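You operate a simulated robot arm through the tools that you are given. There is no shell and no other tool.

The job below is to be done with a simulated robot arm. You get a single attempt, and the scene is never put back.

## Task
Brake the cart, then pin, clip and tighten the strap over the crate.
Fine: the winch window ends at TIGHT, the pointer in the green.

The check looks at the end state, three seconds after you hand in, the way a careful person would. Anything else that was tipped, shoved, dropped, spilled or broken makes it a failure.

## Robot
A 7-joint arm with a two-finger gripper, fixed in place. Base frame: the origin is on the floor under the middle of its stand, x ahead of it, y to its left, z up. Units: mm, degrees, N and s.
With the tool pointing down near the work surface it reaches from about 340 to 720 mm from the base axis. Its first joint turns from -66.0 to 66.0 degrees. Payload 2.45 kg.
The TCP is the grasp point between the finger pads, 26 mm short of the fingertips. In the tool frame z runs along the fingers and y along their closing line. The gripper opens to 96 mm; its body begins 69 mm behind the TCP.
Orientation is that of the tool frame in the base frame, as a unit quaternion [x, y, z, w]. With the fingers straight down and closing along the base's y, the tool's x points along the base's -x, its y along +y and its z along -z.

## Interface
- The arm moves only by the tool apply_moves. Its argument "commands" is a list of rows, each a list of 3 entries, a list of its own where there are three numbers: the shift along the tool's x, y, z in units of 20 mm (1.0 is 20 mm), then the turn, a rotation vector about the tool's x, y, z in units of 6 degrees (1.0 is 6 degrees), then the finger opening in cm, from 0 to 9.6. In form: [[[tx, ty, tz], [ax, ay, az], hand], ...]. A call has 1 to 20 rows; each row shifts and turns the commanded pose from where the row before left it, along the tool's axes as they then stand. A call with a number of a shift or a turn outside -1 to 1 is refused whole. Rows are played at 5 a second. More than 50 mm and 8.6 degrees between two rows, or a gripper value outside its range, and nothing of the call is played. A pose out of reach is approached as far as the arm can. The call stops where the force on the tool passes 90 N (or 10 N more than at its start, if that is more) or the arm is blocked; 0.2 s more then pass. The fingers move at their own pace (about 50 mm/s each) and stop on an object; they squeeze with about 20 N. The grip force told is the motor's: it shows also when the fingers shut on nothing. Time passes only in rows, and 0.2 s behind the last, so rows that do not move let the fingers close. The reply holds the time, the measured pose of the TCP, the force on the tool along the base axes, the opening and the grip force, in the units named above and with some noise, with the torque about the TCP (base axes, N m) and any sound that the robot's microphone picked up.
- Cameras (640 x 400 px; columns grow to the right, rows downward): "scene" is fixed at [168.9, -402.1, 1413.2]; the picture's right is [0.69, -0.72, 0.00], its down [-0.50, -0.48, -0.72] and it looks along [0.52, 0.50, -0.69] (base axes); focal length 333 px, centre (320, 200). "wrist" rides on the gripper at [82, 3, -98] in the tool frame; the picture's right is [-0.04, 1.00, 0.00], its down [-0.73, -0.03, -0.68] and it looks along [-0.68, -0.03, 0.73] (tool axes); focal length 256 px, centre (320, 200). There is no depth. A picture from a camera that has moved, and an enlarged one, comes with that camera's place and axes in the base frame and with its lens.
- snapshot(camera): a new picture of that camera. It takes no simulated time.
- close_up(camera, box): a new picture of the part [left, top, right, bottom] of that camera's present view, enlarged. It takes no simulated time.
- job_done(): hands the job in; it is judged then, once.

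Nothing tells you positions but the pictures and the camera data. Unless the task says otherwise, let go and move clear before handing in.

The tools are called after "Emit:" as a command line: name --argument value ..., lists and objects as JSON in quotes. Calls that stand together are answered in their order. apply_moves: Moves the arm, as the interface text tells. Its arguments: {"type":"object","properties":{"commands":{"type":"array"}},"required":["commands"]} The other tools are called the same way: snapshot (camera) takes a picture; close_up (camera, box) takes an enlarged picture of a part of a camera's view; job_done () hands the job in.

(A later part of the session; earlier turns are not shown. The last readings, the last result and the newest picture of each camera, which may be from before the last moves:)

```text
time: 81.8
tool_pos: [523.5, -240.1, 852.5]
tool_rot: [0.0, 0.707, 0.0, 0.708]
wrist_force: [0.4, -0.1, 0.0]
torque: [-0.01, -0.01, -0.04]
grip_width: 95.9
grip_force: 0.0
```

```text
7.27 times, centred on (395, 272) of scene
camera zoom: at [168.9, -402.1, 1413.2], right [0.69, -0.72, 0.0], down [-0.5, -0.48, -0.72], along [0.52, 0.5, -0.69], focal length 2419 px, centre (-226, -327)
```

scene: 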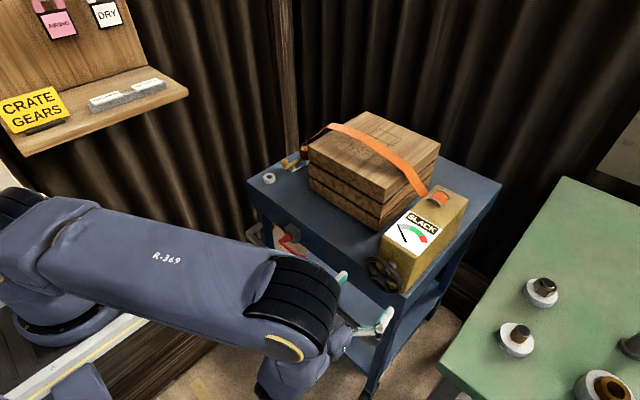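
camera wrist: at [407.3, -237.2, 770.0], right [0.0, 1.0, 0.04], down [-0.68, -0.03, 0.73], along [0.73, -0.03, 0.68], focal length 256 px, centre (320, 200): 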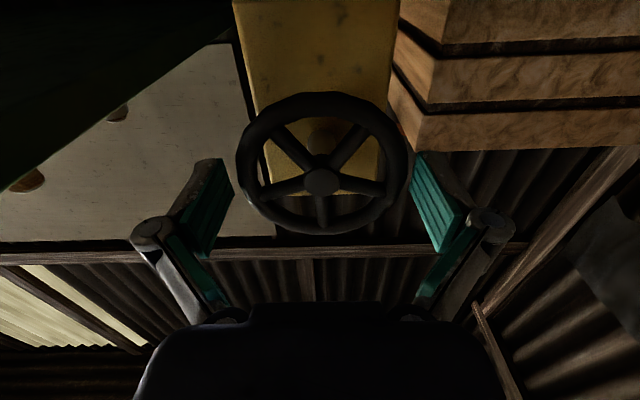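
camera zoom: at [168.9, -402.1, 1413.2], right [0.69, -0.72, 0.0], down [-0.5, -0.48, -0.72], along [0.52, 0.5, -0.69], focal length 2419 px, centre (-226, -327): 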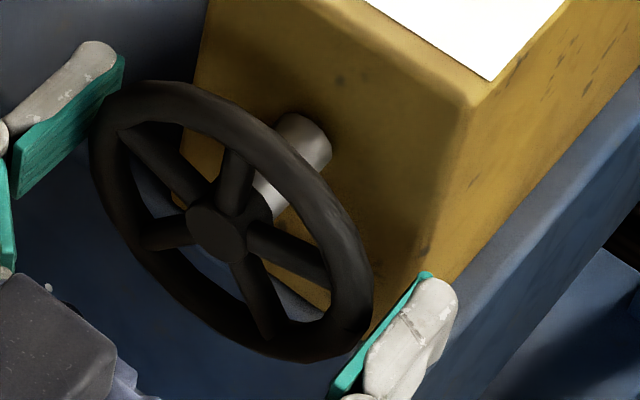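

The pads flank the rim with no contact force. I'll close onto it.

Emit:
apply_moves --commands '[[[0, 0, 0], [0, 0, 0], 9.0], [[0, 0, 0], [0, 0, 0], 8.0], [[0, 0, 0], [0, 0, 0], 8.0], [[0, 0, 0], [0, 0, 0], 8.0]]'

Emit:
close_up --camera "scene" --box '[350, 180, 480, 310]'

```text
time: 82.8
tool_pos: [523.1, -239.8, 853.4]
tool_rot: [0.0, 0.707, 0.0, 0.707]
wrist_force: [-5.4, -0.2, 2.0]
torque: [0.03, -0.02, 0.03]
grip_width: 89.8
grip_force: 44.6
```

```text
3.08 times, centred on (415, 245) of scene
camera zoom: at [168.7, -402.1, 1413.3], right [0.69, -0.72, 0.0], down [-0.5, -0.48, -0.72], along [0.52, 0.5, -0.69], focal length 1023 px, centre (28, 62)
```

zoom: 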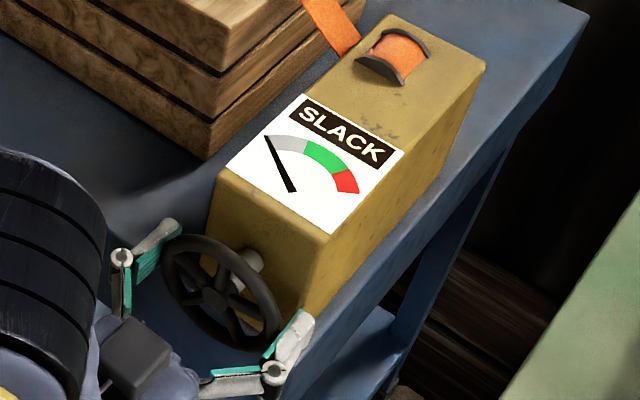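

The rim is gripped at 89.8 mm. I'll roll 12° clockwise as seen from the robot and read the torque and gauge.

Emit:
apply_moves --commands '[[[0, 0, 0], [0, 0, 1], 8.0], [[0, 0, 0], [0, 0, 1], 8.0], [[0, 0, 0], [0, 0, 0], 8.0]]'

Emit:
close_up --camera "scene" --box '[350, 180, 480, 310]'

```text
time: 83.6
tool_pos: [523.6, -239.8, 853.4]
tool_rot: [0.075, 0.703, 0.074, 0.704]
wrist_force: [-7.6, 3.5, 7.3]
torque: [0.01, 0.29, -0.85]
grip_width: 89.7
grip_force: 45.3
```

```text
3.08 times, centred on (415, 245) of scene
camera zoom: at [168.6, -402.0, 1413.3], right [0.69, -0.72, 0.0], down [-0.5, -0.48, -0.72], along [0.52, 0.5, -0.69], focal length 1023 px, centre (28, 62)
```

zoom: 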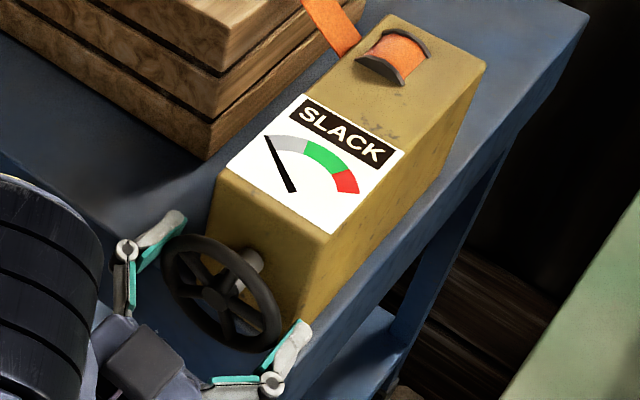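

Emit:
close_up --camera "scene" --box '[365, 245, 425, 300]'

Emit:
close_up --camera "scene" --box '[390, 200, 440, 250]'

Emit:
snapshot --camera "wrist"

```text
7.27 times, centred on (395, 272) of scene
camera zoom: at [168.6, -402.0, 1413.3], right [0.69, -0.72, 0.0], down [-0.5, -0.48, -0.72], along [0.52, 0.5, -0.69], focal length 2419 px, centre (-226, -327)
```

zoom: 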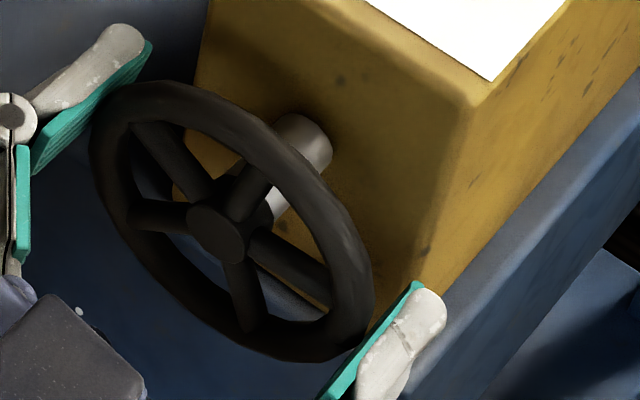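

```text
8.00 times, centred on (415, 225) of scene
camera zoom: at [168.6, -402.0, 1413.3], right [0.69, -0.72, 0.0], down [-0.5, -0.48, -0.72], along [0.52, 0.5, -0.69], focal length 2661 px, centre (-440, 0)
```

zoom: 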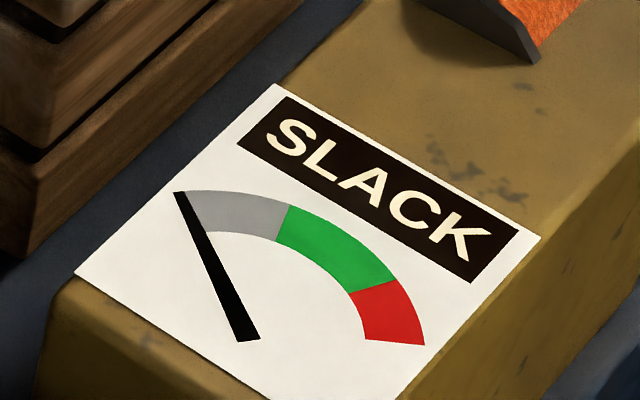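

```text
taken
camera wrist: at [424.9, -219.0, 772.8], right [0.0, 0.97, 0.25], down [-0.68, -0.18, 0.71], along [0.73, -0.17, 0.66], focal length 256 px, centre (320, 200)
```

wrist: 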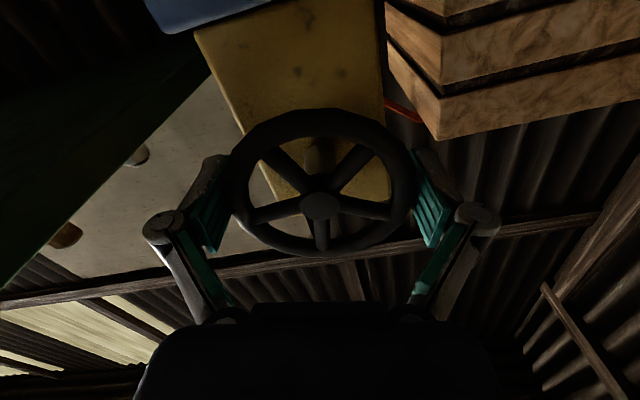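

The wheel turns with the tool. I'll continue clockwise 30° and compare the gauge at the same zoom.

Emit:
apply_moves --commands '[[[0, 0, 0], [0, 0, 1], 8.0], [[0, 0, 0], [0, 0, 1], 8.0], [[0, 0, 0], [0, 0, 1], 8.0], [[0, 0, 0], [0, 0, 1], 8.0], [[0, 0, 0], [0, 0, 1], 8.0], [[0, 0, 0], [0, 0, 0], 8.0]]'

Emit:
close_up --camera "scene" --box '[390, 200, 440, 250]'

Emit:
close_up --camera "scene" --box '[365, 245, 425, 300]'

```text
time: 85.0
tool_pos: [523.1, -238.4, 854.1]
tool_rot: [0.253, 0.659, 0.255, 0.661]
wrist_force: [-11.0, 20.2, 22.5]
torque: [-0.03, 0.36, -0.55]
grip_width: 89.6
grip_force: 44.9
```

```text
8.00 times, centred on (415, 225) of scene
camera zoom: at [168.3, -401.5, 1413.5], right [0.69, -0.72, 0.0], down [-0.5, -0.48, -0.72], along [0.52, 0.5, -0.69], focal length 2661 px, centre (-440, 0)
```

zoom: 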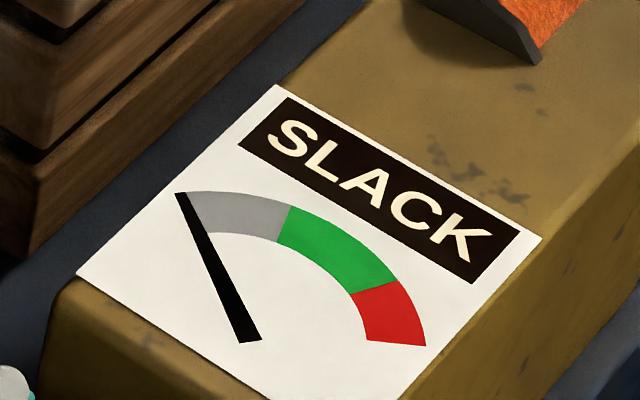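

```text
7.27 times, centred on (395, 272) of scene
camera zoom: at [168.3, -401.5, 1413.5], right [0.69, -0.72, 0.0], down [-0.5, -0.48, -0.72], along [0.52, 0.5, -0.69], focal length 2419 px, centre (-226, -327)
```

zoom: 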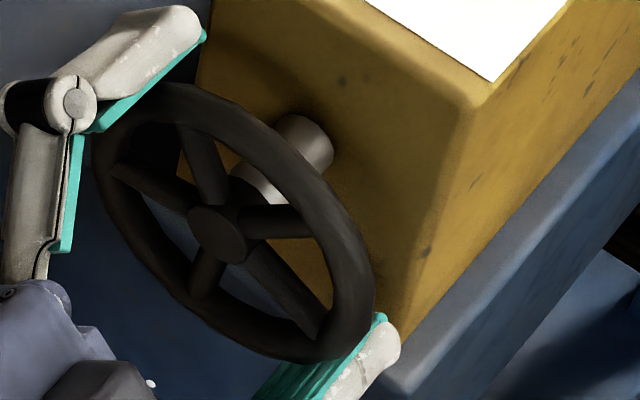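

Emit:
apply_moves --commands '[[[-0.11, 0.1, 0], [0, 0, 0], 8.0], [[0, 0, 0], [0, 0, 0], 8.0]]'

Emit:
snapshot --camera "scene"

Emit:
close_up --camera "scene" --box '[290, 100, 470, 220]'

```text
time: 85.6
tool_pos: [522.8, -238.2, 853.8]
tool_rot: [0.254, 0.662, 0.254, 0.658]
wrist_force: [4.9, 15.8, -8.4]
torque: [-0.01, -1.02, 0.87]
grip_width: 89.7
grip_force: 45.0
```

```text
taken
```

scene: 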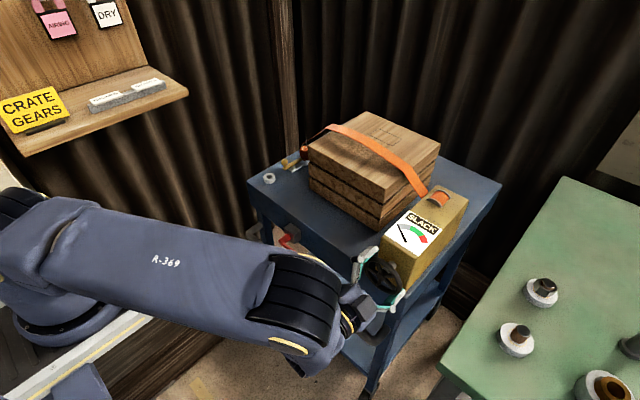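

```text
3.33 times, centred on (380, 160) of scene
camera zoom: at [169.1, -401.8, 1413.3], right [0.69, -0.72, 0.0], down [-0.5, -0.48, -0.72], along [0.52, 0.5, -0.7], focal length 1109 px, centre (120, 333)
```

zoom: 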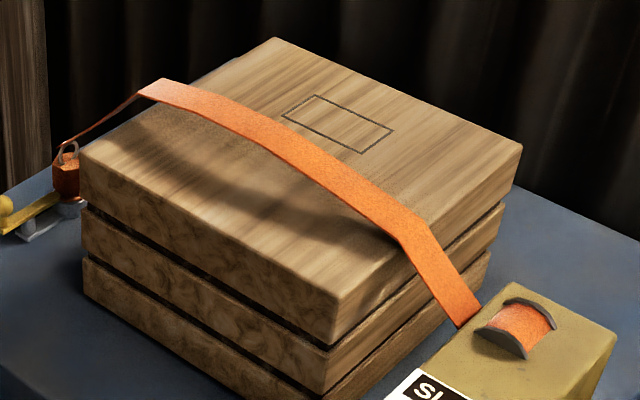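

Emit:
close_up --camera "scene" --box '[270, 110, 350, 180]'

```text
5.71 times, centred on (310, 145) of scene
camera zoom: at [169.1, -401.8, 1413.3], right [0.69, -0.72, 0.0], down [-0.5, -0.48, -0.72], along [0.52, 0.5, -0.7], focal length 1900 px, centre (377, 514)
```

zoom: 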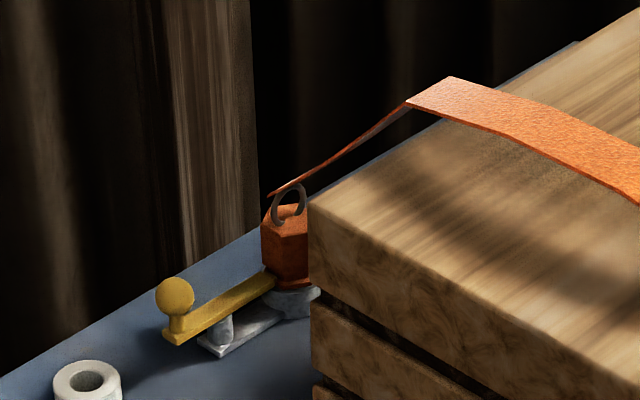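

The strap's hump over the crate dropped slightly, so clockwise looks like the tightening direction. I'll keep turning.

Emit:
apply_moves --commands '[[[0, 0, 0], [0, 0, 1], 8.0], [[0, 0, 0], [0, 0, 1], 8.0], [[0, 0, 0], [0, 0, 1], 8.0], [[0, 0, 0], [0, 0, 1], 8.0], [[0, 0, 0], [0, 0, 1], 8.0], [[0, 0, 0], [0, 0, 1], 8.0], [[0, 0, 0], [0, 0, 1], 8.0], [[0, 0, 0], [0, 0, 1], 8.0], [[0, 0, 0], [0, 0, 0], 8.0]]'

Emit:
close_up --camera "scene" --box '[270, 110, 350, 180]'

Emit:
close_up --camera "scene" --box '[390, 200, 440, 250]'

Emit:
close_up --camera "scene" --box '[365, 245, 425, 300]'

```text
time: 87.6
tool_pos: [523.5, -237.8, 855.3]
tool_rot: [0.5, 0.501, 0.501, 0.498]
wrist_force: [0.4, 25.3, -4.2]
torque: [0.06, 1.41, 0.23]
grip_width: 90.0
grip_force: 44.8
```

```text
5.71 times, centred on (310, 145) of scene
camera zoom: at [169.0, -401.6, 1413.4], right [0.69, -0.72, 0.0], down [-0.5, -0.48, -0.72], along [0.52, 0.5, -0.7], focal length 1900 px, centre (377, 514)
```

zoom: 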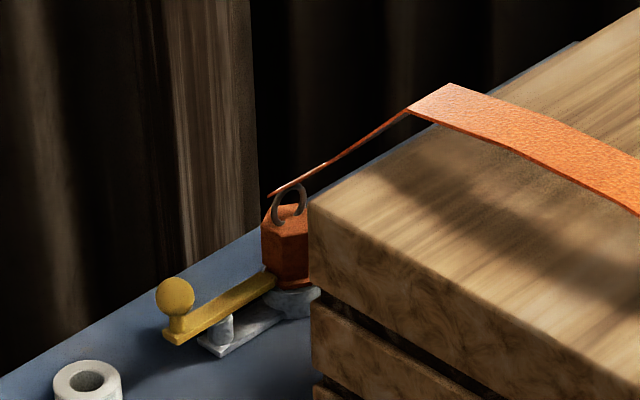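

```text
8.00 times, centred on (415, 225) of scene
camera zoom: at [169.0, -401.6, 1413.4], right [0.69, -0.72, 0.0], down [-0.5, -0.48, -0.72], along [0.52, 0.5, -0.7], focal length 2661 px, centre (-440, 0)
```

zoom: 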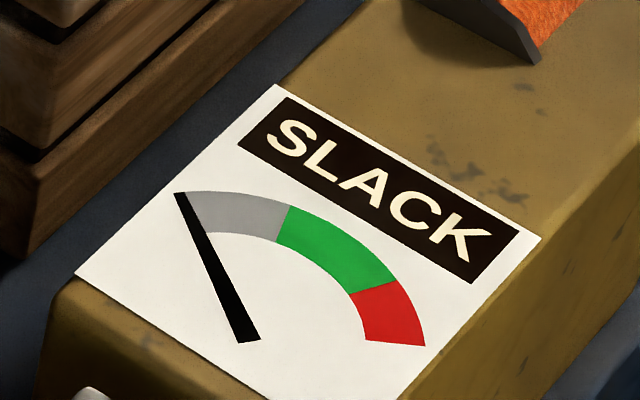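

```text
7.27 times, centred on (395, 272) of scene
camera zoom: at [169.0, -401.6, 1413.4], right [0.69, -0.72, 0.0], down [-0.5, -0.48, -0.72], along [0.52, 0.5, -0.7], focal length 2419 px, centre (-226, -327)
```

zoom: 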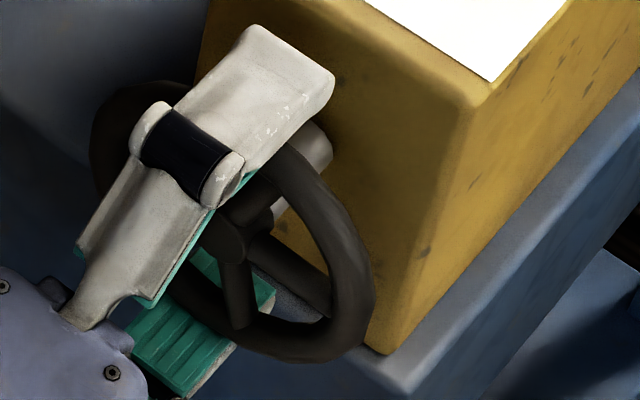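

The strap is tightening steadily and the wheel turns with almost no torque. I'll continue clockwise.

Emit:
apply_moves --commands '[[[0.07, 0, 0], [0, 0, 1], 8.0], [[0, 0, 0], [0, 0, 1], 8.0], [[0, 0, 0], [0, 0, 1], 8.0], [[0, 0, 0], [0, 0, 1], 8.0], [[0, 0, 0], [0, 0, 1], 8.0], [[0, 0, 0], [0, 0, 1], 8.0], [[0, 0, 0], [0, 0, 1], 8.0], [[0, 0, 0], [0, 0, 1], 8.0], [[0, 0, 0], [0, 0, 0], 8.0]]'

Emit:
close_up --camera "scene" --box '[270, 110, 350, 180]'

Emit:
close_up --camera "scene" --box '[350, 180, 480, 310]'

```text
time: 89.6
tool_pos: [523.3, -239.3, 856.5]
tool_rot: [0.659, 0.253, 0.661, 0.255]
wrist_force: [-8.6, 8.6, 13.2]
torque: [0.0, 0.67, 0.97]
grip_width: 89.7
grip_force: 44.6
```

```text
5.71 times, centred on (310, 145) of scene
camera zoom: at [168.5, -401.8, 1413.4], right [0.69, -0.72, 0.0], down [-0.5, -0.48, -0.72], along [0.52, 0.5, -0.69], focal length 1900 px, centre (377, 514)
```

zoom: 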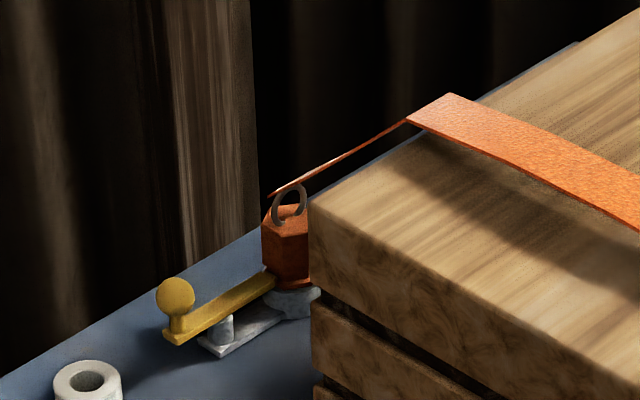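

```text
3.08 times, centred on (415, 245) of scene
camera zoom: at [168.5, -401.8, 1413.4], right [0.69, -0.72, 0.0], down [-0.5, -0.48, -0.72], along [0.52, 0.5, -0.69], focal length 1023 px, centre (28, 62)
```

zoom: 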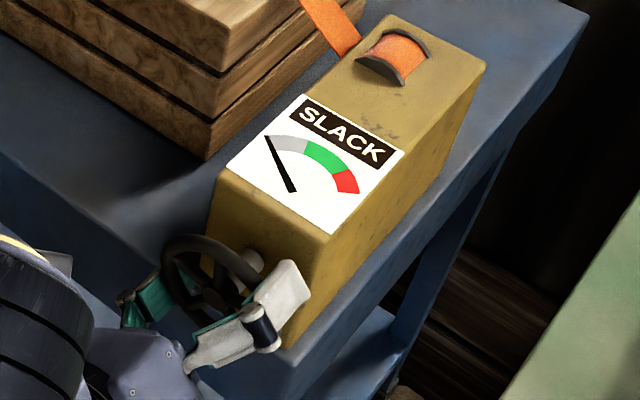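

Emit:
apply_moves --commands '[[[0, 0, 0], [0, 0, 1], 8.0], [[0, 0, 0], [0, 0, 1], 8.0], [[0, 0, 0], [0, 0, 1], 8.0], [[0, 0, 0], [0, 0, 1], 8.0], [[0, 0, 0], [0, 0, 1], 8.0], [[0, 0, 0], [0, 0, 0], 8.0]]'

Emit:
close_up --camera "scene" --box '[270, 110, 350, 180]'

Emit:
close_up --camera "scene" --box '[350, 180, 480, 310]'

```text
time: 91.0
tool_pos: [522.5, -239.9, 858.1]
tool_rot: [0.702, 0.072, 0.704, 0.076]
wrist_force: [7.5, -8.7, 17.5]
torque: [0.04, 0.23, -0.39]
grip_width: 89.6
grip_force: 44.9
```

```text
5.71 times, centred on (310, 145) of scene
camera zoom: at [168.8, -402.2, 1413.2], right [0.69, -0.72, 0.0], down [-0.5, -0.48, -0.72], along [0.52, 0.5, -0.69], focal length 1900 px, centre (377, 514)
```

zoom: 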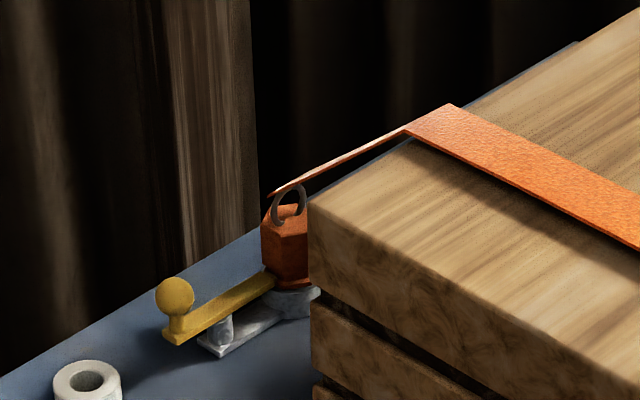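

```text
3.08 times, centred on (415, 245) of scene
camera zoom: at [168.8, -402.2, 1413.2], right [0.69, -0.72, 0.0], down [-0.5, -0.48, -0.72], along [0.52, 0.5, -0.69], focal length 1023 px, centre (28, 62)
```

zoom: 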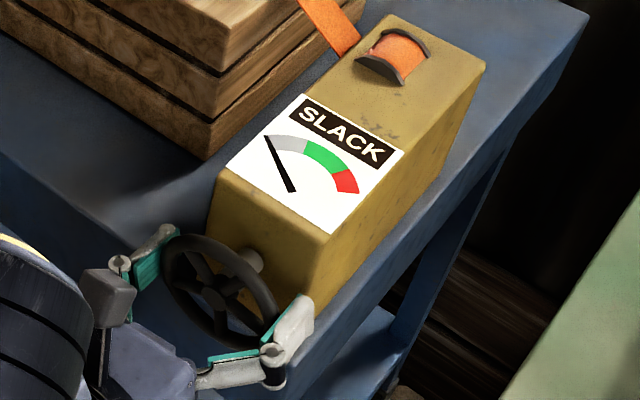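

Emit:
apply_moves --commands '[[[0, 0, 0], [0, 0, 1], 8.0], [[0, 0, 0], [0, 0, 1], 8.0], [[0, 0, 0], [0, 0, 1], 8.0], [[0, 0, 0], [0, 0, 0], 8.0]]'

Emit:
close_up --camera "scene" --box '[270, 110, 350, 180]'

Emit:
close_up --camera "scene" --box '[350, 180, 480, 310]'

```text
time: 92.0
tool_pos: [522.1, -239.8, 856.8]
tool_rot: [0.705, -0.038, 0.707, -0.036]
wrist_force: [11.3, -20.0, 15.6]
torque: [0.0, 0.29, -0.39]
grip_width: 89.6
grip_force: 45.3
```

```text
5.71 times, centred on (310, 145) of scene
camera zoom: at [168.9, -402.5, 1413.1], right [0.69, -0.72, 0.0], down [-0.5, -0.48, -0.72], along [0.52, 0.5, -0.69], focal length 1900 px, centre (377, 514)
```

zoom: 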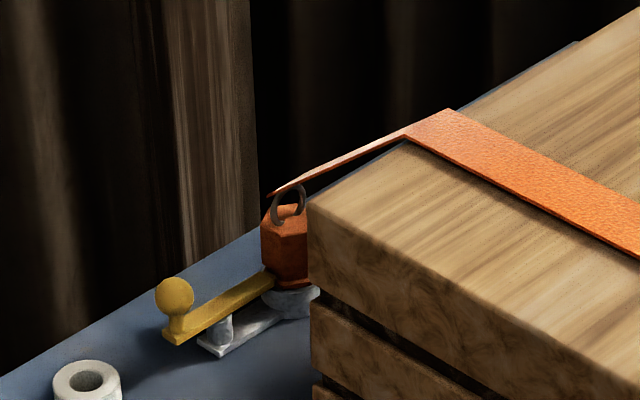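

```text
3.08 times, centred on (415, 245) of scene
camera zoom: at [168.9, -402.5, 1413.1], right [0.69, -0.72, 0.0], down [-0.5, -0.48, -0.72], along [0.52, 0.5, -0.69], focal length 1023 px, centre (28, 62)
```

zoom: 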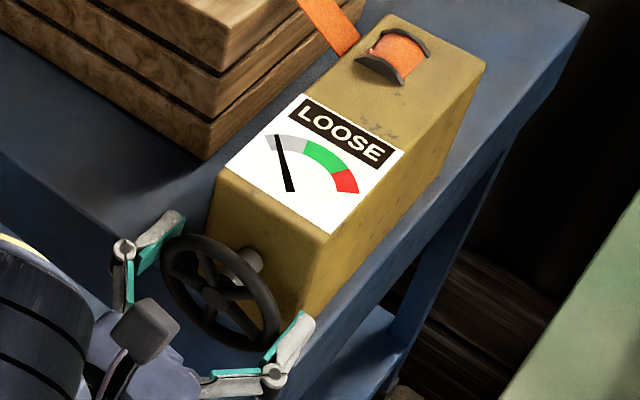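

The window changed to LOOSE and the pointer has begun to move. I'll use small steps from here.

Emit:
apply_moves --commands '[[[0, 0, 0], [0, 0, 1], 8.0], [[0, 0, 0], [0, 0, 0], 8.0]]'

Emit:
close_up --camera "scene" --box '[390, 200, 440, 250]'

```text
time: 92.4
tool_pos: [523.6, -241.0, 855.9]
tool_rot: [0.704, -0.071, 0.706, -0.037]
wrist_force: [11.8, -12.7, -10.2]
torque: [-0.05, -0.01, 0.82]
grip_width: 89.7
grip_force: 44.8
out of reach, approached as far as the arm can: row 1
stopped in row 2: the force on the tool passed its limit at 106 N (the readings are from after the stop); the commanded pose is now the measured one
```

```text
8.00 times, centred on (415, 225) of scene
camera zoom: at [169.4, -402.5, 1413.1], right [0.69, -0.72, 0.0], down [-0.5, -0.48, -0.72], along [0.52, 0.5, -0.69], focal length 2661 px, centre (-440, 0)
```

zoom: 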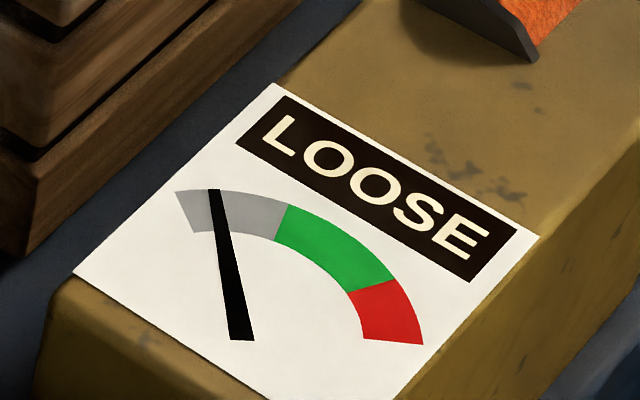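

The wrist roll limit is reached (~188°) with the gauge at LOOSE. I'll release, check that the winch holds, back off, unroll, and regrip.

Emit:
apply_moves --commands '[[[0, 0, 0], [0, 0, 0], 9.0], [[0, 0, 0], [0, 0, 0], 9.6], [[0, 0, 0], [0, 0, 0], 9.6], [[0, 0, 0], [0, 0, 0], 9.6]]'

Emit:
close_up --camera "scene" --box '[350, 180, 480, 310]'

Emit:
snapshot --camera "wrist"

```text
time: 93.4
tool_pos: [523.9, -237.8, 856.3]
tool_rot: [0.703, -0.07, 0.707, -0.04]
wrist_force: [0.3, -0.4, 0.0]
torque: [0.0, -0.02, 0.03]
grip_width: 96.0
grip_force: 0.0
```

```text
3.08 times, centred on (415, 245) of scene
camera zoom: at [168.9, -402.1, 1413.2], right [0.69, -0.72, 0.0], down [-0.5, -0.48, -0.72], along [0.52, 0.5, -0.69], focal length 1023 px, centre (28, 62)
```

zoom: 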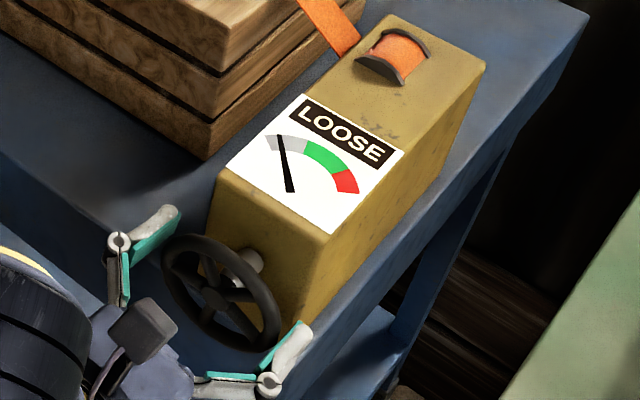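

```text
taken
camera wrist: at [424.8, -249.6, 935.2], right [-0.04, -0.98, -0.2], down [-0.67, 0.17, -0.72], along [0.74, 0.1, -0.66], focal length 256 px, centre (320, 200)
```

wrist: 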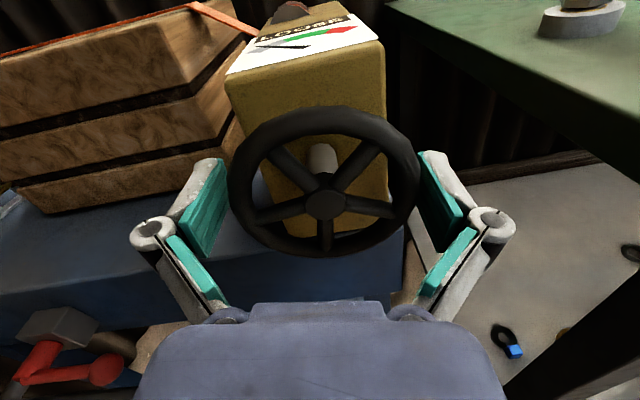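

The winch holds at LOOSE after release. I'll back off the wheel and unroll the tool.

Emit:
apply_moves --commands '[[[0, 0, -0.8], [0, 0, 0], 9.6], [[0, 0, -0.9], [0, 0, 0], 9.6], [[0, 0, -0.5], [0, 0, 0], 9.6], [[0, 0, 0], [0, 0, -1], 9.6], [[0, 0, 0], [0.455, -0.07, -0.5], 9.6], [[0, 0, 0], [0, 0, -1], 9.6], [[0, 0, 0], [0, 0, -1], 9.6], [[0, 0, 0], [0, 0, -1], 9.6], [[0, 0, 0], [0, 0, -1], 9.6], [[0, 0, 0], [0, 0, -1], 9.6], [[0, 0, 0], [0, 0, -1], 9.6], [[0, 0, 0], [0, 0, -1], 9.6], [[0, 0, 0], [0, 0, -1], 9.6], [[0, 0, 0], [0, 0, -1], 9.6], [[0, 0, 0], [0, 0, -1], 9.6], [[0, 0, 0], [0, 0, -1], 9.6], [[0, 0, 0], [0, 0, -1], 9.6], [[0, 0, 0], [0, 0, -1], 9.6], [[0, 0, 0], [0, 0, -1], 9.6], [[0, 0, 0], [0, 0, -1], 9.6]]'

Emit:
apply_moves --commands '[[[0, 0, 0], [0, 0, -1], 9.6], [[0, 0, 0], [0, 0, -1], 9.6], [[0, 0, 0], [0, 0, -1], 9.6], [[0, 0, 0], [0, 0, -1], 9.6], [[0, 0, 0], [0, 0, -1], 9.6], [[0, 0, 0], [0, 0, -1], 9.6], [[0, 0, 0], [0, 0, -1], 9.6], [[0, 0, 0], [0, 0, -1], 9.6], [[0, 0, 0], [0, 0, -1], 9.6], [[0, 0, 0], [0, 0, -1], 9.6], [[0, 0, 0], [0, 0, 0], 9.6]]'

Emit:
snapshot --camera "wrist"

```text
time: 97.6
tool_pos: [480.2, -236.4, 854.7]
tool_rot: [0.5, 0.502, 0.499, 0.499]
wrist_force: [0.4, 0.1, 0.4]
torque: [-0.02, -0.02, 0.0]
grip_width: 95.6
grip_force: 0.1
```

```text
time: 100.0
tool_pos: [478.1, -236.6, 856.3]
tool_rot: [0.181, 0.684, 0.183, 0.682]
wrist_force: [-0.9, 0.5, 0.0]
torque: [0.0, -0.02, -0.04]
grip_width: 95.9
grip_force: 0.1
```

```text
taken
camera wrist: at [381.0, -193.0, 786.5], right [0.0, 0.85, 0.53], down [-0.68, -0.39, 0.62], along [0.74, -0.36, 0.57], focal length 256 px, centre (320, 200)
```

wrist: 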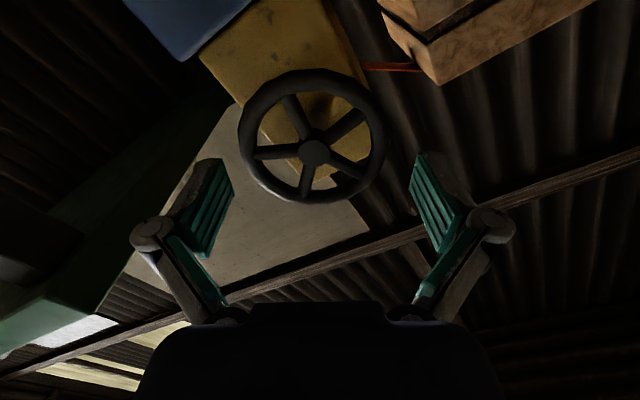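

Emit:
close_up --camera "wrist" --box '[200, 60, 440, 220]'

```text
2.50 times, centred on (320, 140) of wrist
camera zoom: at [381.0, -193.0, 786.5], right [0.0, 0.85, 0.53], down [-0.68, -0.39, 0.62], along [0.74, -0.36, 0.57], focal length 640 px, centre (320, 350)
```

zoom: 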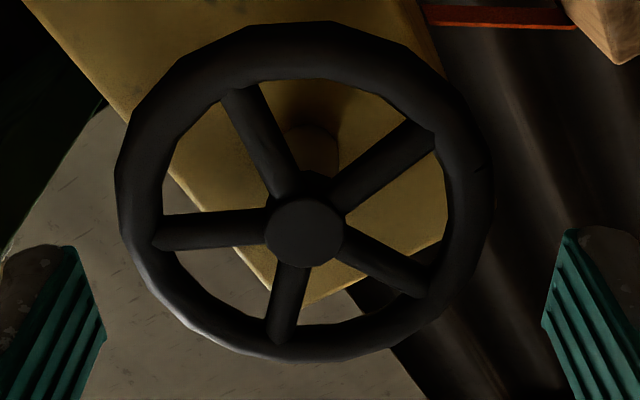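

Emit:
apply_moves --commands '[[[-0.075, -0.195, 0], [0, 0, 0], 9.6], [[0, 0, 0.8], [0, 0, 0], 9.6], [[0, 0, 0.7], [0, 0, 0], 9.6], [[0, 0, 0], [0, 0, 0], 9.6]]'

Emit:
close_up --camera "wrist" --box '[200, 80, 440, 240]'

```text
time: 101.0
tool_pos: [509.8, -241.2, 856.4]
tool_rot: [0.181, 0.684, 0.184, 0.682]
wrist_force: [0.6, 0.1, -0.2]
torque: [0.01, 0.0, -0.02]
grip_width: 96.0
grip_force: 0.0
```

```text
2.50 times, centred on (320, 160) of wrist
camera zoom: at [412.1, -197.3, 786.0], right [0.0, 0.85, 0.53], down [-0.68, -0.39, 0.62], along [0.74, -0.36, 0.57], focal length 640 px, centre (320, 300)
```

zoom: 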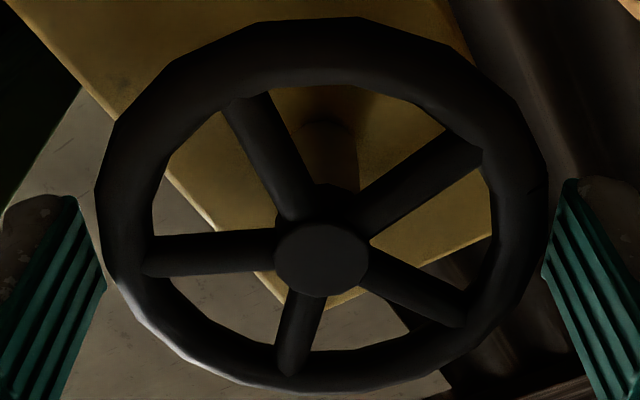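

Emit:
apply_moves --commands '[[[0, -0.02, 0.25], [0, 0, 0], 9.6], [[0, 0, 0.25], [0, 0, 0], 9.6], [[0, 0, 0.18], [0, 0, 0], 9.6], [[0, 0, 0], [0, 0, 0], 9.6], [[0, 0, 0], [0, 0, 0], 9.0], [[0, 0, 0], [0, 0, 0], 8.0], [[0, 0, 0], [0, 0, 0], 8.0], [[0, 0, 0], [0, 0, 0], 8.0]]'

Emit:
close_up --camera "scene" --box '[390, 200, 440, 250]'

Emit:
close_up --camera "scene" --box '[365, 245, 425, 300]'

```text
time: 102.8
tool_pos: [521.9, -240.3, 854.9]
tool_rot: [0.182, 0.684, 0.184, 0.682]
wrist_force: [-7.7, 7.8, 5.3]
torque: [0.0, -0.34, 0.35]
grip_width: 88.4
grip_force: 45.6
```

```text
8.00 times, centred on (415, 225) of scene
camera zoom: at [168.6, -401.9, 1413.3], right [0.69, -0.72, 0.0], down [-0.5, -0.48, -0.72], along [0.52, 0.5, -0.69], focal length 2661 px, centre (-440, 0)
```

zoom: 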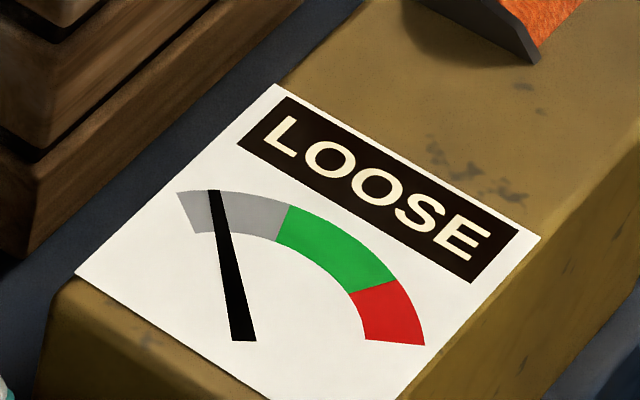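

```text
7.27 times, centred on (395, 272) of scene
camera zoom: at [168.6, -401.9, 1413.3], right [0.69, -0.72, 0.0], down [-0.5, -0.48, -0.72], along [0.52, 0.5, -0.69], focal length 2419 px, centre (-226, -327)
```

zoom: 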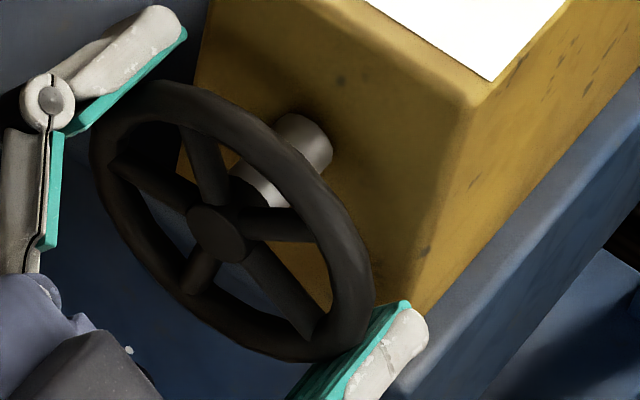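

Regripped, with the gauge unchanged at LOOSE. I'll turn 12° clockwise and check.

Emit:
apply_moves --commands '[[[0, 0, 0], [0, 0, 1], 8.0], [[0, 0, 0], [0, 0, 1], 8.0], [[0, 0, 0], [0, 0, 0], 8.0]]'

Emit:
close_up --camera "scene" --box '[390, 200, 440, 250]'

```text
time: 103.6
tool_pos: [522.3, -240.6, 855.2]
tool_rot: [0.253, 0.662, 0.254, 0.658]
wrist_force: [-10.5, 11.6, 3.5]
torque: [0.01, -0.64, 0.5]
grip_width: 88.5
grip_force: 45.1
```

```text
8.00 times, centred on (415, 225) of scene
camera zoom: at [168.6, -401.8, 1413.4], right [0.69, -0.72, 0.0], down [-0.5, -0.48, -0.72], along [0.52, 0.5, -0.69], focal length 2661 px, centre (-440, 0)
```

zoom: 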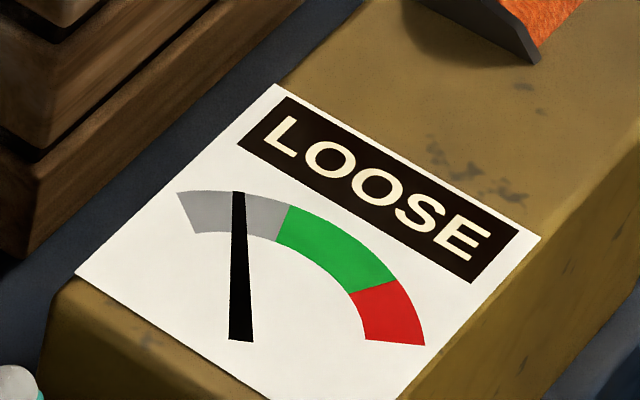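

The pointer advances about 25 px per 12°. I'll turn another 24°.

Emit:
apply_moves --commands '[[[0, 0, 0], [0, 0, 1], 8.0], [[0, 0, 0], [0, 0, 1], 8.0], [[0, 0, 0], [0, 0, 1], 8.0], [[0, 0, 0], [0, 0, 1], 8.0], [[0, 0, 0], [0, 0, 0], 8.0]]'

Emit:
close_up --camera "scene" --box '[390, 200, 440, 250]'

```text
time: 104.8
tool_pos: [522.8, -240.5, 855.2]
tool_rot: [0.386, 0.595, 0.386, 0.59]
wrist_force: [-3.7, 10.6, -5.8]
torque: [0.02, -0.83, 0.04]
grip_width: 88.4
grip_force: 45.0
```

```text
8.00 times, centred on (415, 225) of scene
camera zoom: at [168.9, -401.9, 1413.3], right [0.69, -0.72, 0.0], down [-0.5, -0.48, -0.72], along [0.52, 0.5, -0.69], focal length 2661 px, centre (-440, 0)
```

zoom: 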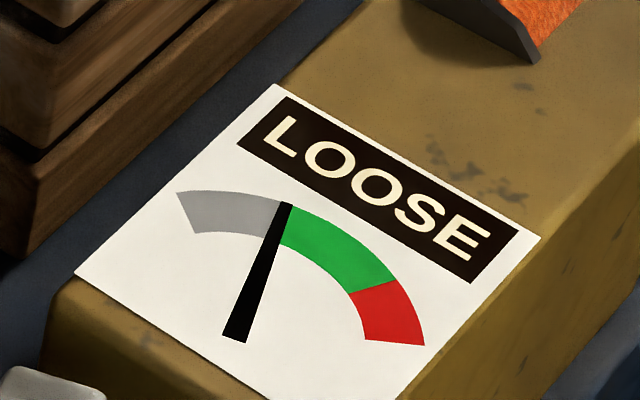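

The pointer is at the start of green. I'll turn 24° more and check.

Emit:
apply_moves --commands '[[[0, 0, 0], [0, 0, 1], 8.0], [[0, 0, 0], [0, 0, 1], 8.0], [[0, 0, 0], [0, 0, 1], 8.0], [[0, 0, 0], [0, 0, 1], 8.0], [[0, 0, 0], [0, 0, 0], 8.0]]'

Emit:
close_up --camera "scene" --box '[390, 200, 440, 250]'

```text
time: 106.0
tool_pos: [522.4, -241.0, 854.0]
tool_rot: [0.501, 0.501, 0.499, 0.498]
wrist_force: [-8.4, 8.9, -2.5]
torque: [0.03, 0.96, 0.44]
grip_width: 88.6
grip_force: 45.7
```

```text
8.00 times, centred on (415, 225) of scene
camera zoom: at [168.8, -401.9, 1413.3], right [0.69, -0.72, 0.0], down [-0.5, -0.48, -0.72], along [0.52, 0.5, -0.69], focal length 2661 px, centre (-440, 0)
```

zoom: 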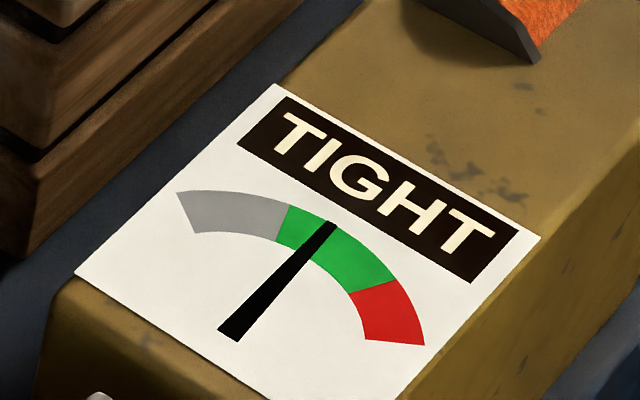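

TIGHT is showing with the pointer in green, slightly left of centre. I'll nudge 5° more to the middle, then release and verify it holds.

Emit:
apply_moves --commands '[[[0, 0, 0], [0, 0, 0.8], 8.0], [[0, 0, 0], [0, 0, 0], 8.0], [[0, 0, 0], [0, 0, 0], 8.6], [[0, 0, 0], [0, 0, 0], 9.2], [[0, 0, 0], [0, 0, 0], 9.6], [[0, 0, 0], [0, 0, 0], 9.6], [[0, 0, 0], [0, 0, 0], 9.6]]'

Emit:
close_up --camera "scene" --box '[390, 200, 440, 250]'

Emit:
snapshot --camera "wrist"

Emit:
close_up --camera "scene" --box '[365, 245, 425, 300]'

```text
time: 107.6
tool_pos: [522.8, -240.2, 855.6]
tool_rot: [0.521, 0.479, 0.52, 0.478]
wrist_force: [-0.6, -1.3, 0.3]
torque: [-0.01, -0.01, -0.01]
grip_width: 95.7
grip_force: 0.1
```

```text
8.00 times, centred on (415, 225) of scene
camera zoom: at [168.9, -402.1, 1413.2], right [0.69, -0.72, 0.0], down [-0.5, -0.48, -0.72], along [0.52, 0.5, -0.69], focal length 2661 px, centre (-440, 0)
```

zoom: 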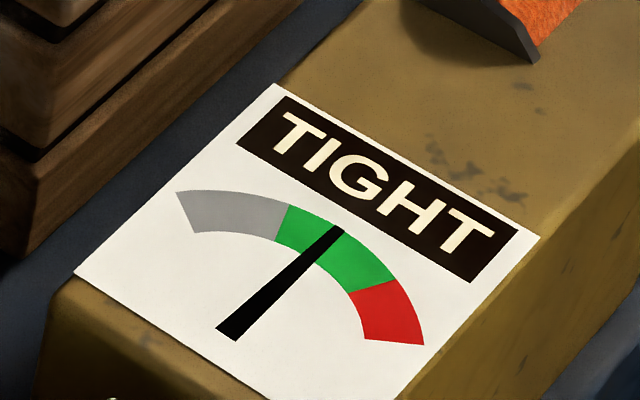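

```text
taken
camera wrist: at [425.5, -159.7, 864.6], right [0.0, -0.12, 0.99], down [-0.68, -0.73, -0.09], along [0.74, -0.67, -0.09], focal length 256 px, centre (320, 200)
```

wrist: 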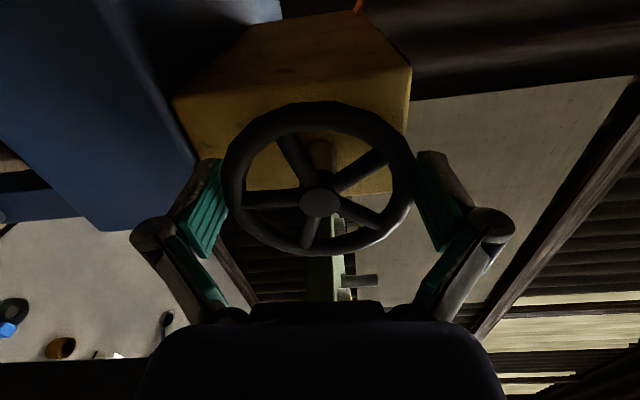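

```text
7.27 times, centred on (395, 272) of scene
camera zoom: at [168.9, -402.1, 1413.2], right [0.69, -0.72, 0.0], down [-0.5, -0.48, -0.72], along [0.52, 0.5, -0.69], focal length 2419 px, centre (-226, -327)
```

zoom: 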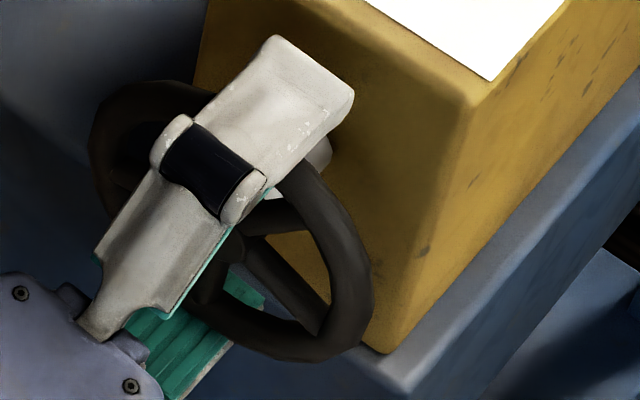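

TIGHT with the pointer mid-green, and it holds after release. I'll back straight off the wheel.

Emit:
apply_moves --commands '[[[0, 0, -0.4], [0, 0, 0], 9.6], [[0, 0, -0.6], [0, 0, 0], 9.6], [[0, 0, -0.8], [0, 0, 0], 9.6], [[0, 0, -0.8], [0, 0, 0], 9.6], [[0, 0, -0.6], [0, 0, 0], 9.6], [[0, 0, 0], [0, 0, 0], 9.6]]'

Emit:
snapshot --camera "scene"

Emit:
close_up --camera "scene" --box '[350, 180, 480, 310]'

Emit:
close_up --camera "scene" --box '[270, 100, 450, 210]'

```text
time: 109.0
tool_pos: [459.3, -241.6, 854.0]
tool_rot: [0.521, 0.48, 0.52, 0.477]
wrist_force: [-0.3, 0.9, -0.3]
torque: [0.0, 0.02, 0.01]
grip_width: 96.3
grip_force: 0.0
```

```text
taken
```

scene: 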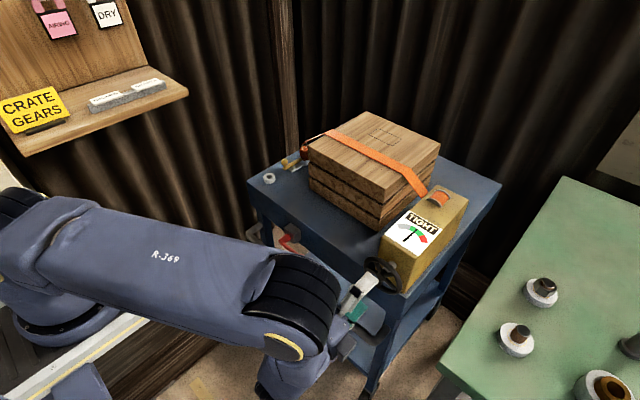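

```text
3.08 times, centred on (415, 245) of scene
camera zoom: at [168.9, -402.1, 1413.2], right [0.69, -0.72, 0.0], down [-0.5, -0.48, -0.72], along [0.52, 0.5, -0.69], focal length 1023 px, centre (28, 62)
```

zoom: 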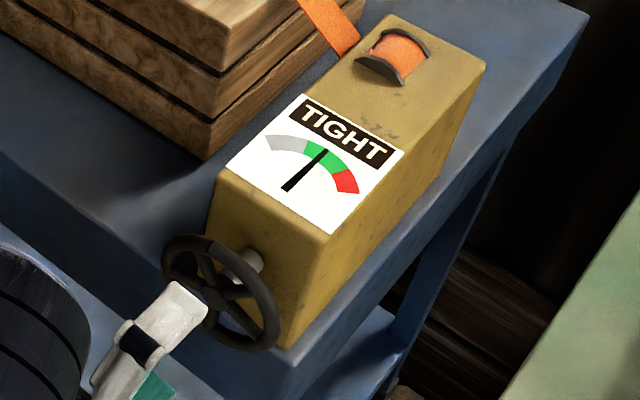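

```text
3.56 times, centred on (360, 155) of scene
camera zoom: at [168.9, -402.1, 1413.2], right [0.69, -0.72, 0.0], down [-0.5, -0.48, -0.72], along [0.52, 0.5, -0.69], focal length 1182 px, centre (178, 360)
```

zoom: 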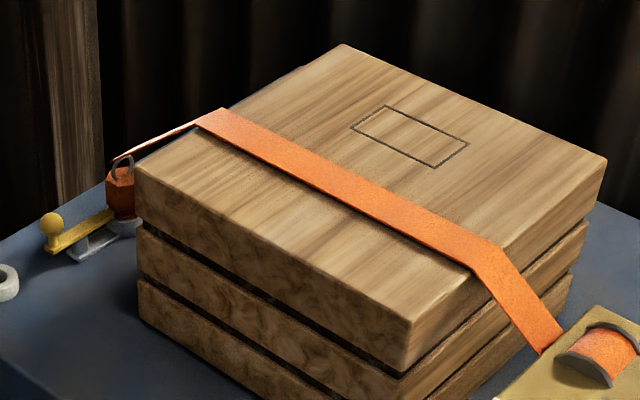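

The strap lies tight over the crate, with the pin and latch in place. I'll move the arm further clear and do a final check of the brake and surroundings.

Emit:
apply_moves --commands '[[[0.3, 0.9, -0.2], [0, 0, 0], 9.6], [[0.5, 0.9, -0.1], [0, 0, 0], 9.6], [[0.9, 0.8, 0], [0, 0, 0], 9.6], [[0.9, 0.8, 0], [0, 0, 0], 9.6], [[0.9, 0.8, 0], [0, 0, 0], 9.6], [[0, 0, 0], [0, 0, 0], 9.6]]'

Emit:
snapshot --camera "scene"

Emit:
close_up --camera "scene" --box '[240, 200, 340, 270]'

Emit:
snapshot --camera "wrist"

```text
time: 110.4
tool_pos: [452.1, -178.9, 945.9]
tool_rot: [0.521, 0.48, 0.52, 0.478]
wrist_force: [0.1, -0.6, -0.8]
torque: [-0.04, 0.01, 0.0]
grip_width: 96.0
grip_force: 0.1
```

```text
taken
```

scene: 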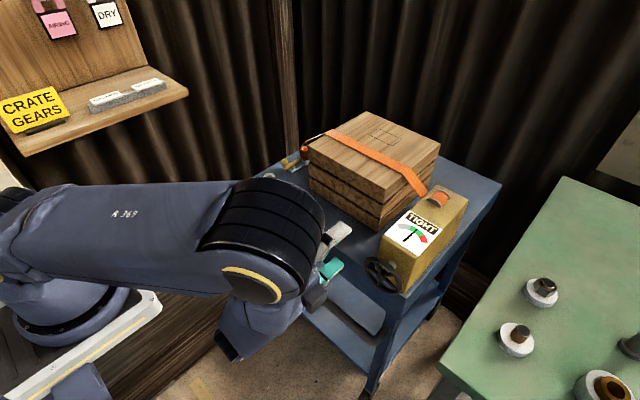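

```text
5.71 times, centred on (290, 235) of scene
camera zoom: at [168.9, -402.1, 1413.2], right [0.69, -0.72, 0.0], down [-0.5, -0.48, -0.72], along [0.52, 0.5, -0.69], focal length 1900 px, centre (491, 0)
```

zoom: 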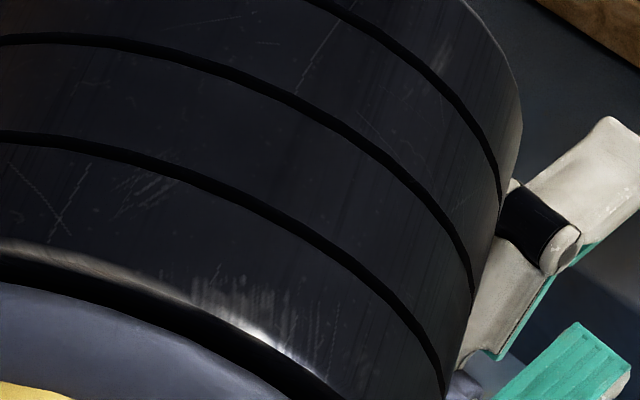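

```text
taken
camera wrist: at [354.4, -97.6, 954.5], right [0.0, -0.12, 0.99], down [-0.68, -0.73, -0.09], along [0.74, -0.67, -0.09], focal length 256 px, centre (320, 200)
```

wrist: 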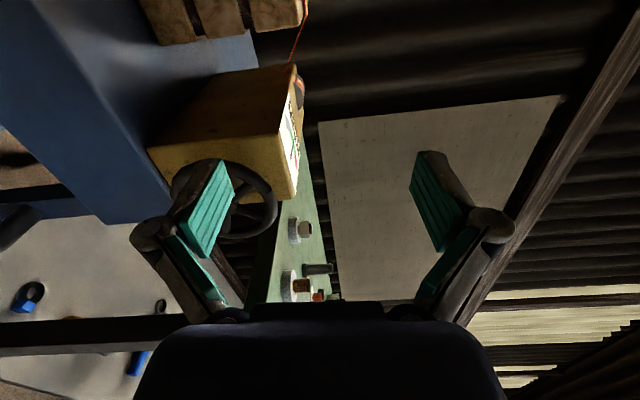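

The elbow blocks the view of the brake, so I'll move up and forward of the free space, then return the tool to pointing down.

Emit:
apply_moves --commands '[[[0.87, 0.3, 0.8], [0, 0, 0], 6], [[0.87, 0.3, 0.8], [0, 0, 0], 3], [[0.87, 0.3, 0.8], [0, 0, 0], 0], [[0.87, 0.3, 0.8], [0, 0, 0], 0], [[0, 0, 0], [0, 0, -1], 0], [[0, 0, 0], [0, 0, -1], 0], [[0, 0, 0], [0, 0, -1], 0], [[0, 0, 0], [0, 0, -1], 0], [[0, 0, 0], [0, 0, -1], 0], [[0, 0, 0], [0, 0, -1], 0], [[0, 0, 0], [0, 0, -1], 0], [[0, 0, 0], [0, 0, -1], 0], [[0, 0, 0], [0, 0, -1], 0], [[0, 0, 0], [0, 0, -1], 0], [[0, 0, 0], [0, 0, -1], 0], [[0, 0, 0], [0, 0, -1], 0], [[0, 0, 0], [0, 0, -1], 0], [[0, 0, 0], [0, 0, -1], 0], [[0, 0, 0], [0, 0, -1], 0], [[0, 0, 0], [0, 0, -0.8], 0]]'

Emit:
snapshot --camera "scene"

```text
time: 114.6
tool_pos: [517.6, -110.9, 975.4]
tool_rot: [-0.002, 0.709, 0.0, 0.706]
wrist_force: [0.0, 0.5, -0.2]
torque: [0.04, -0.01, -0.02]
grip_width: 0.0
grip_force: 20.0
```

```text
taken
```

scene: 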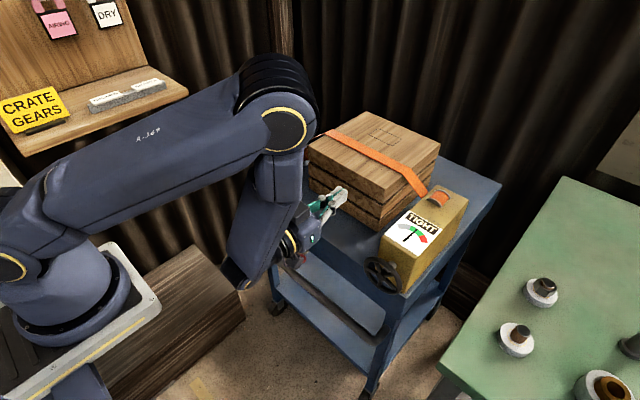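

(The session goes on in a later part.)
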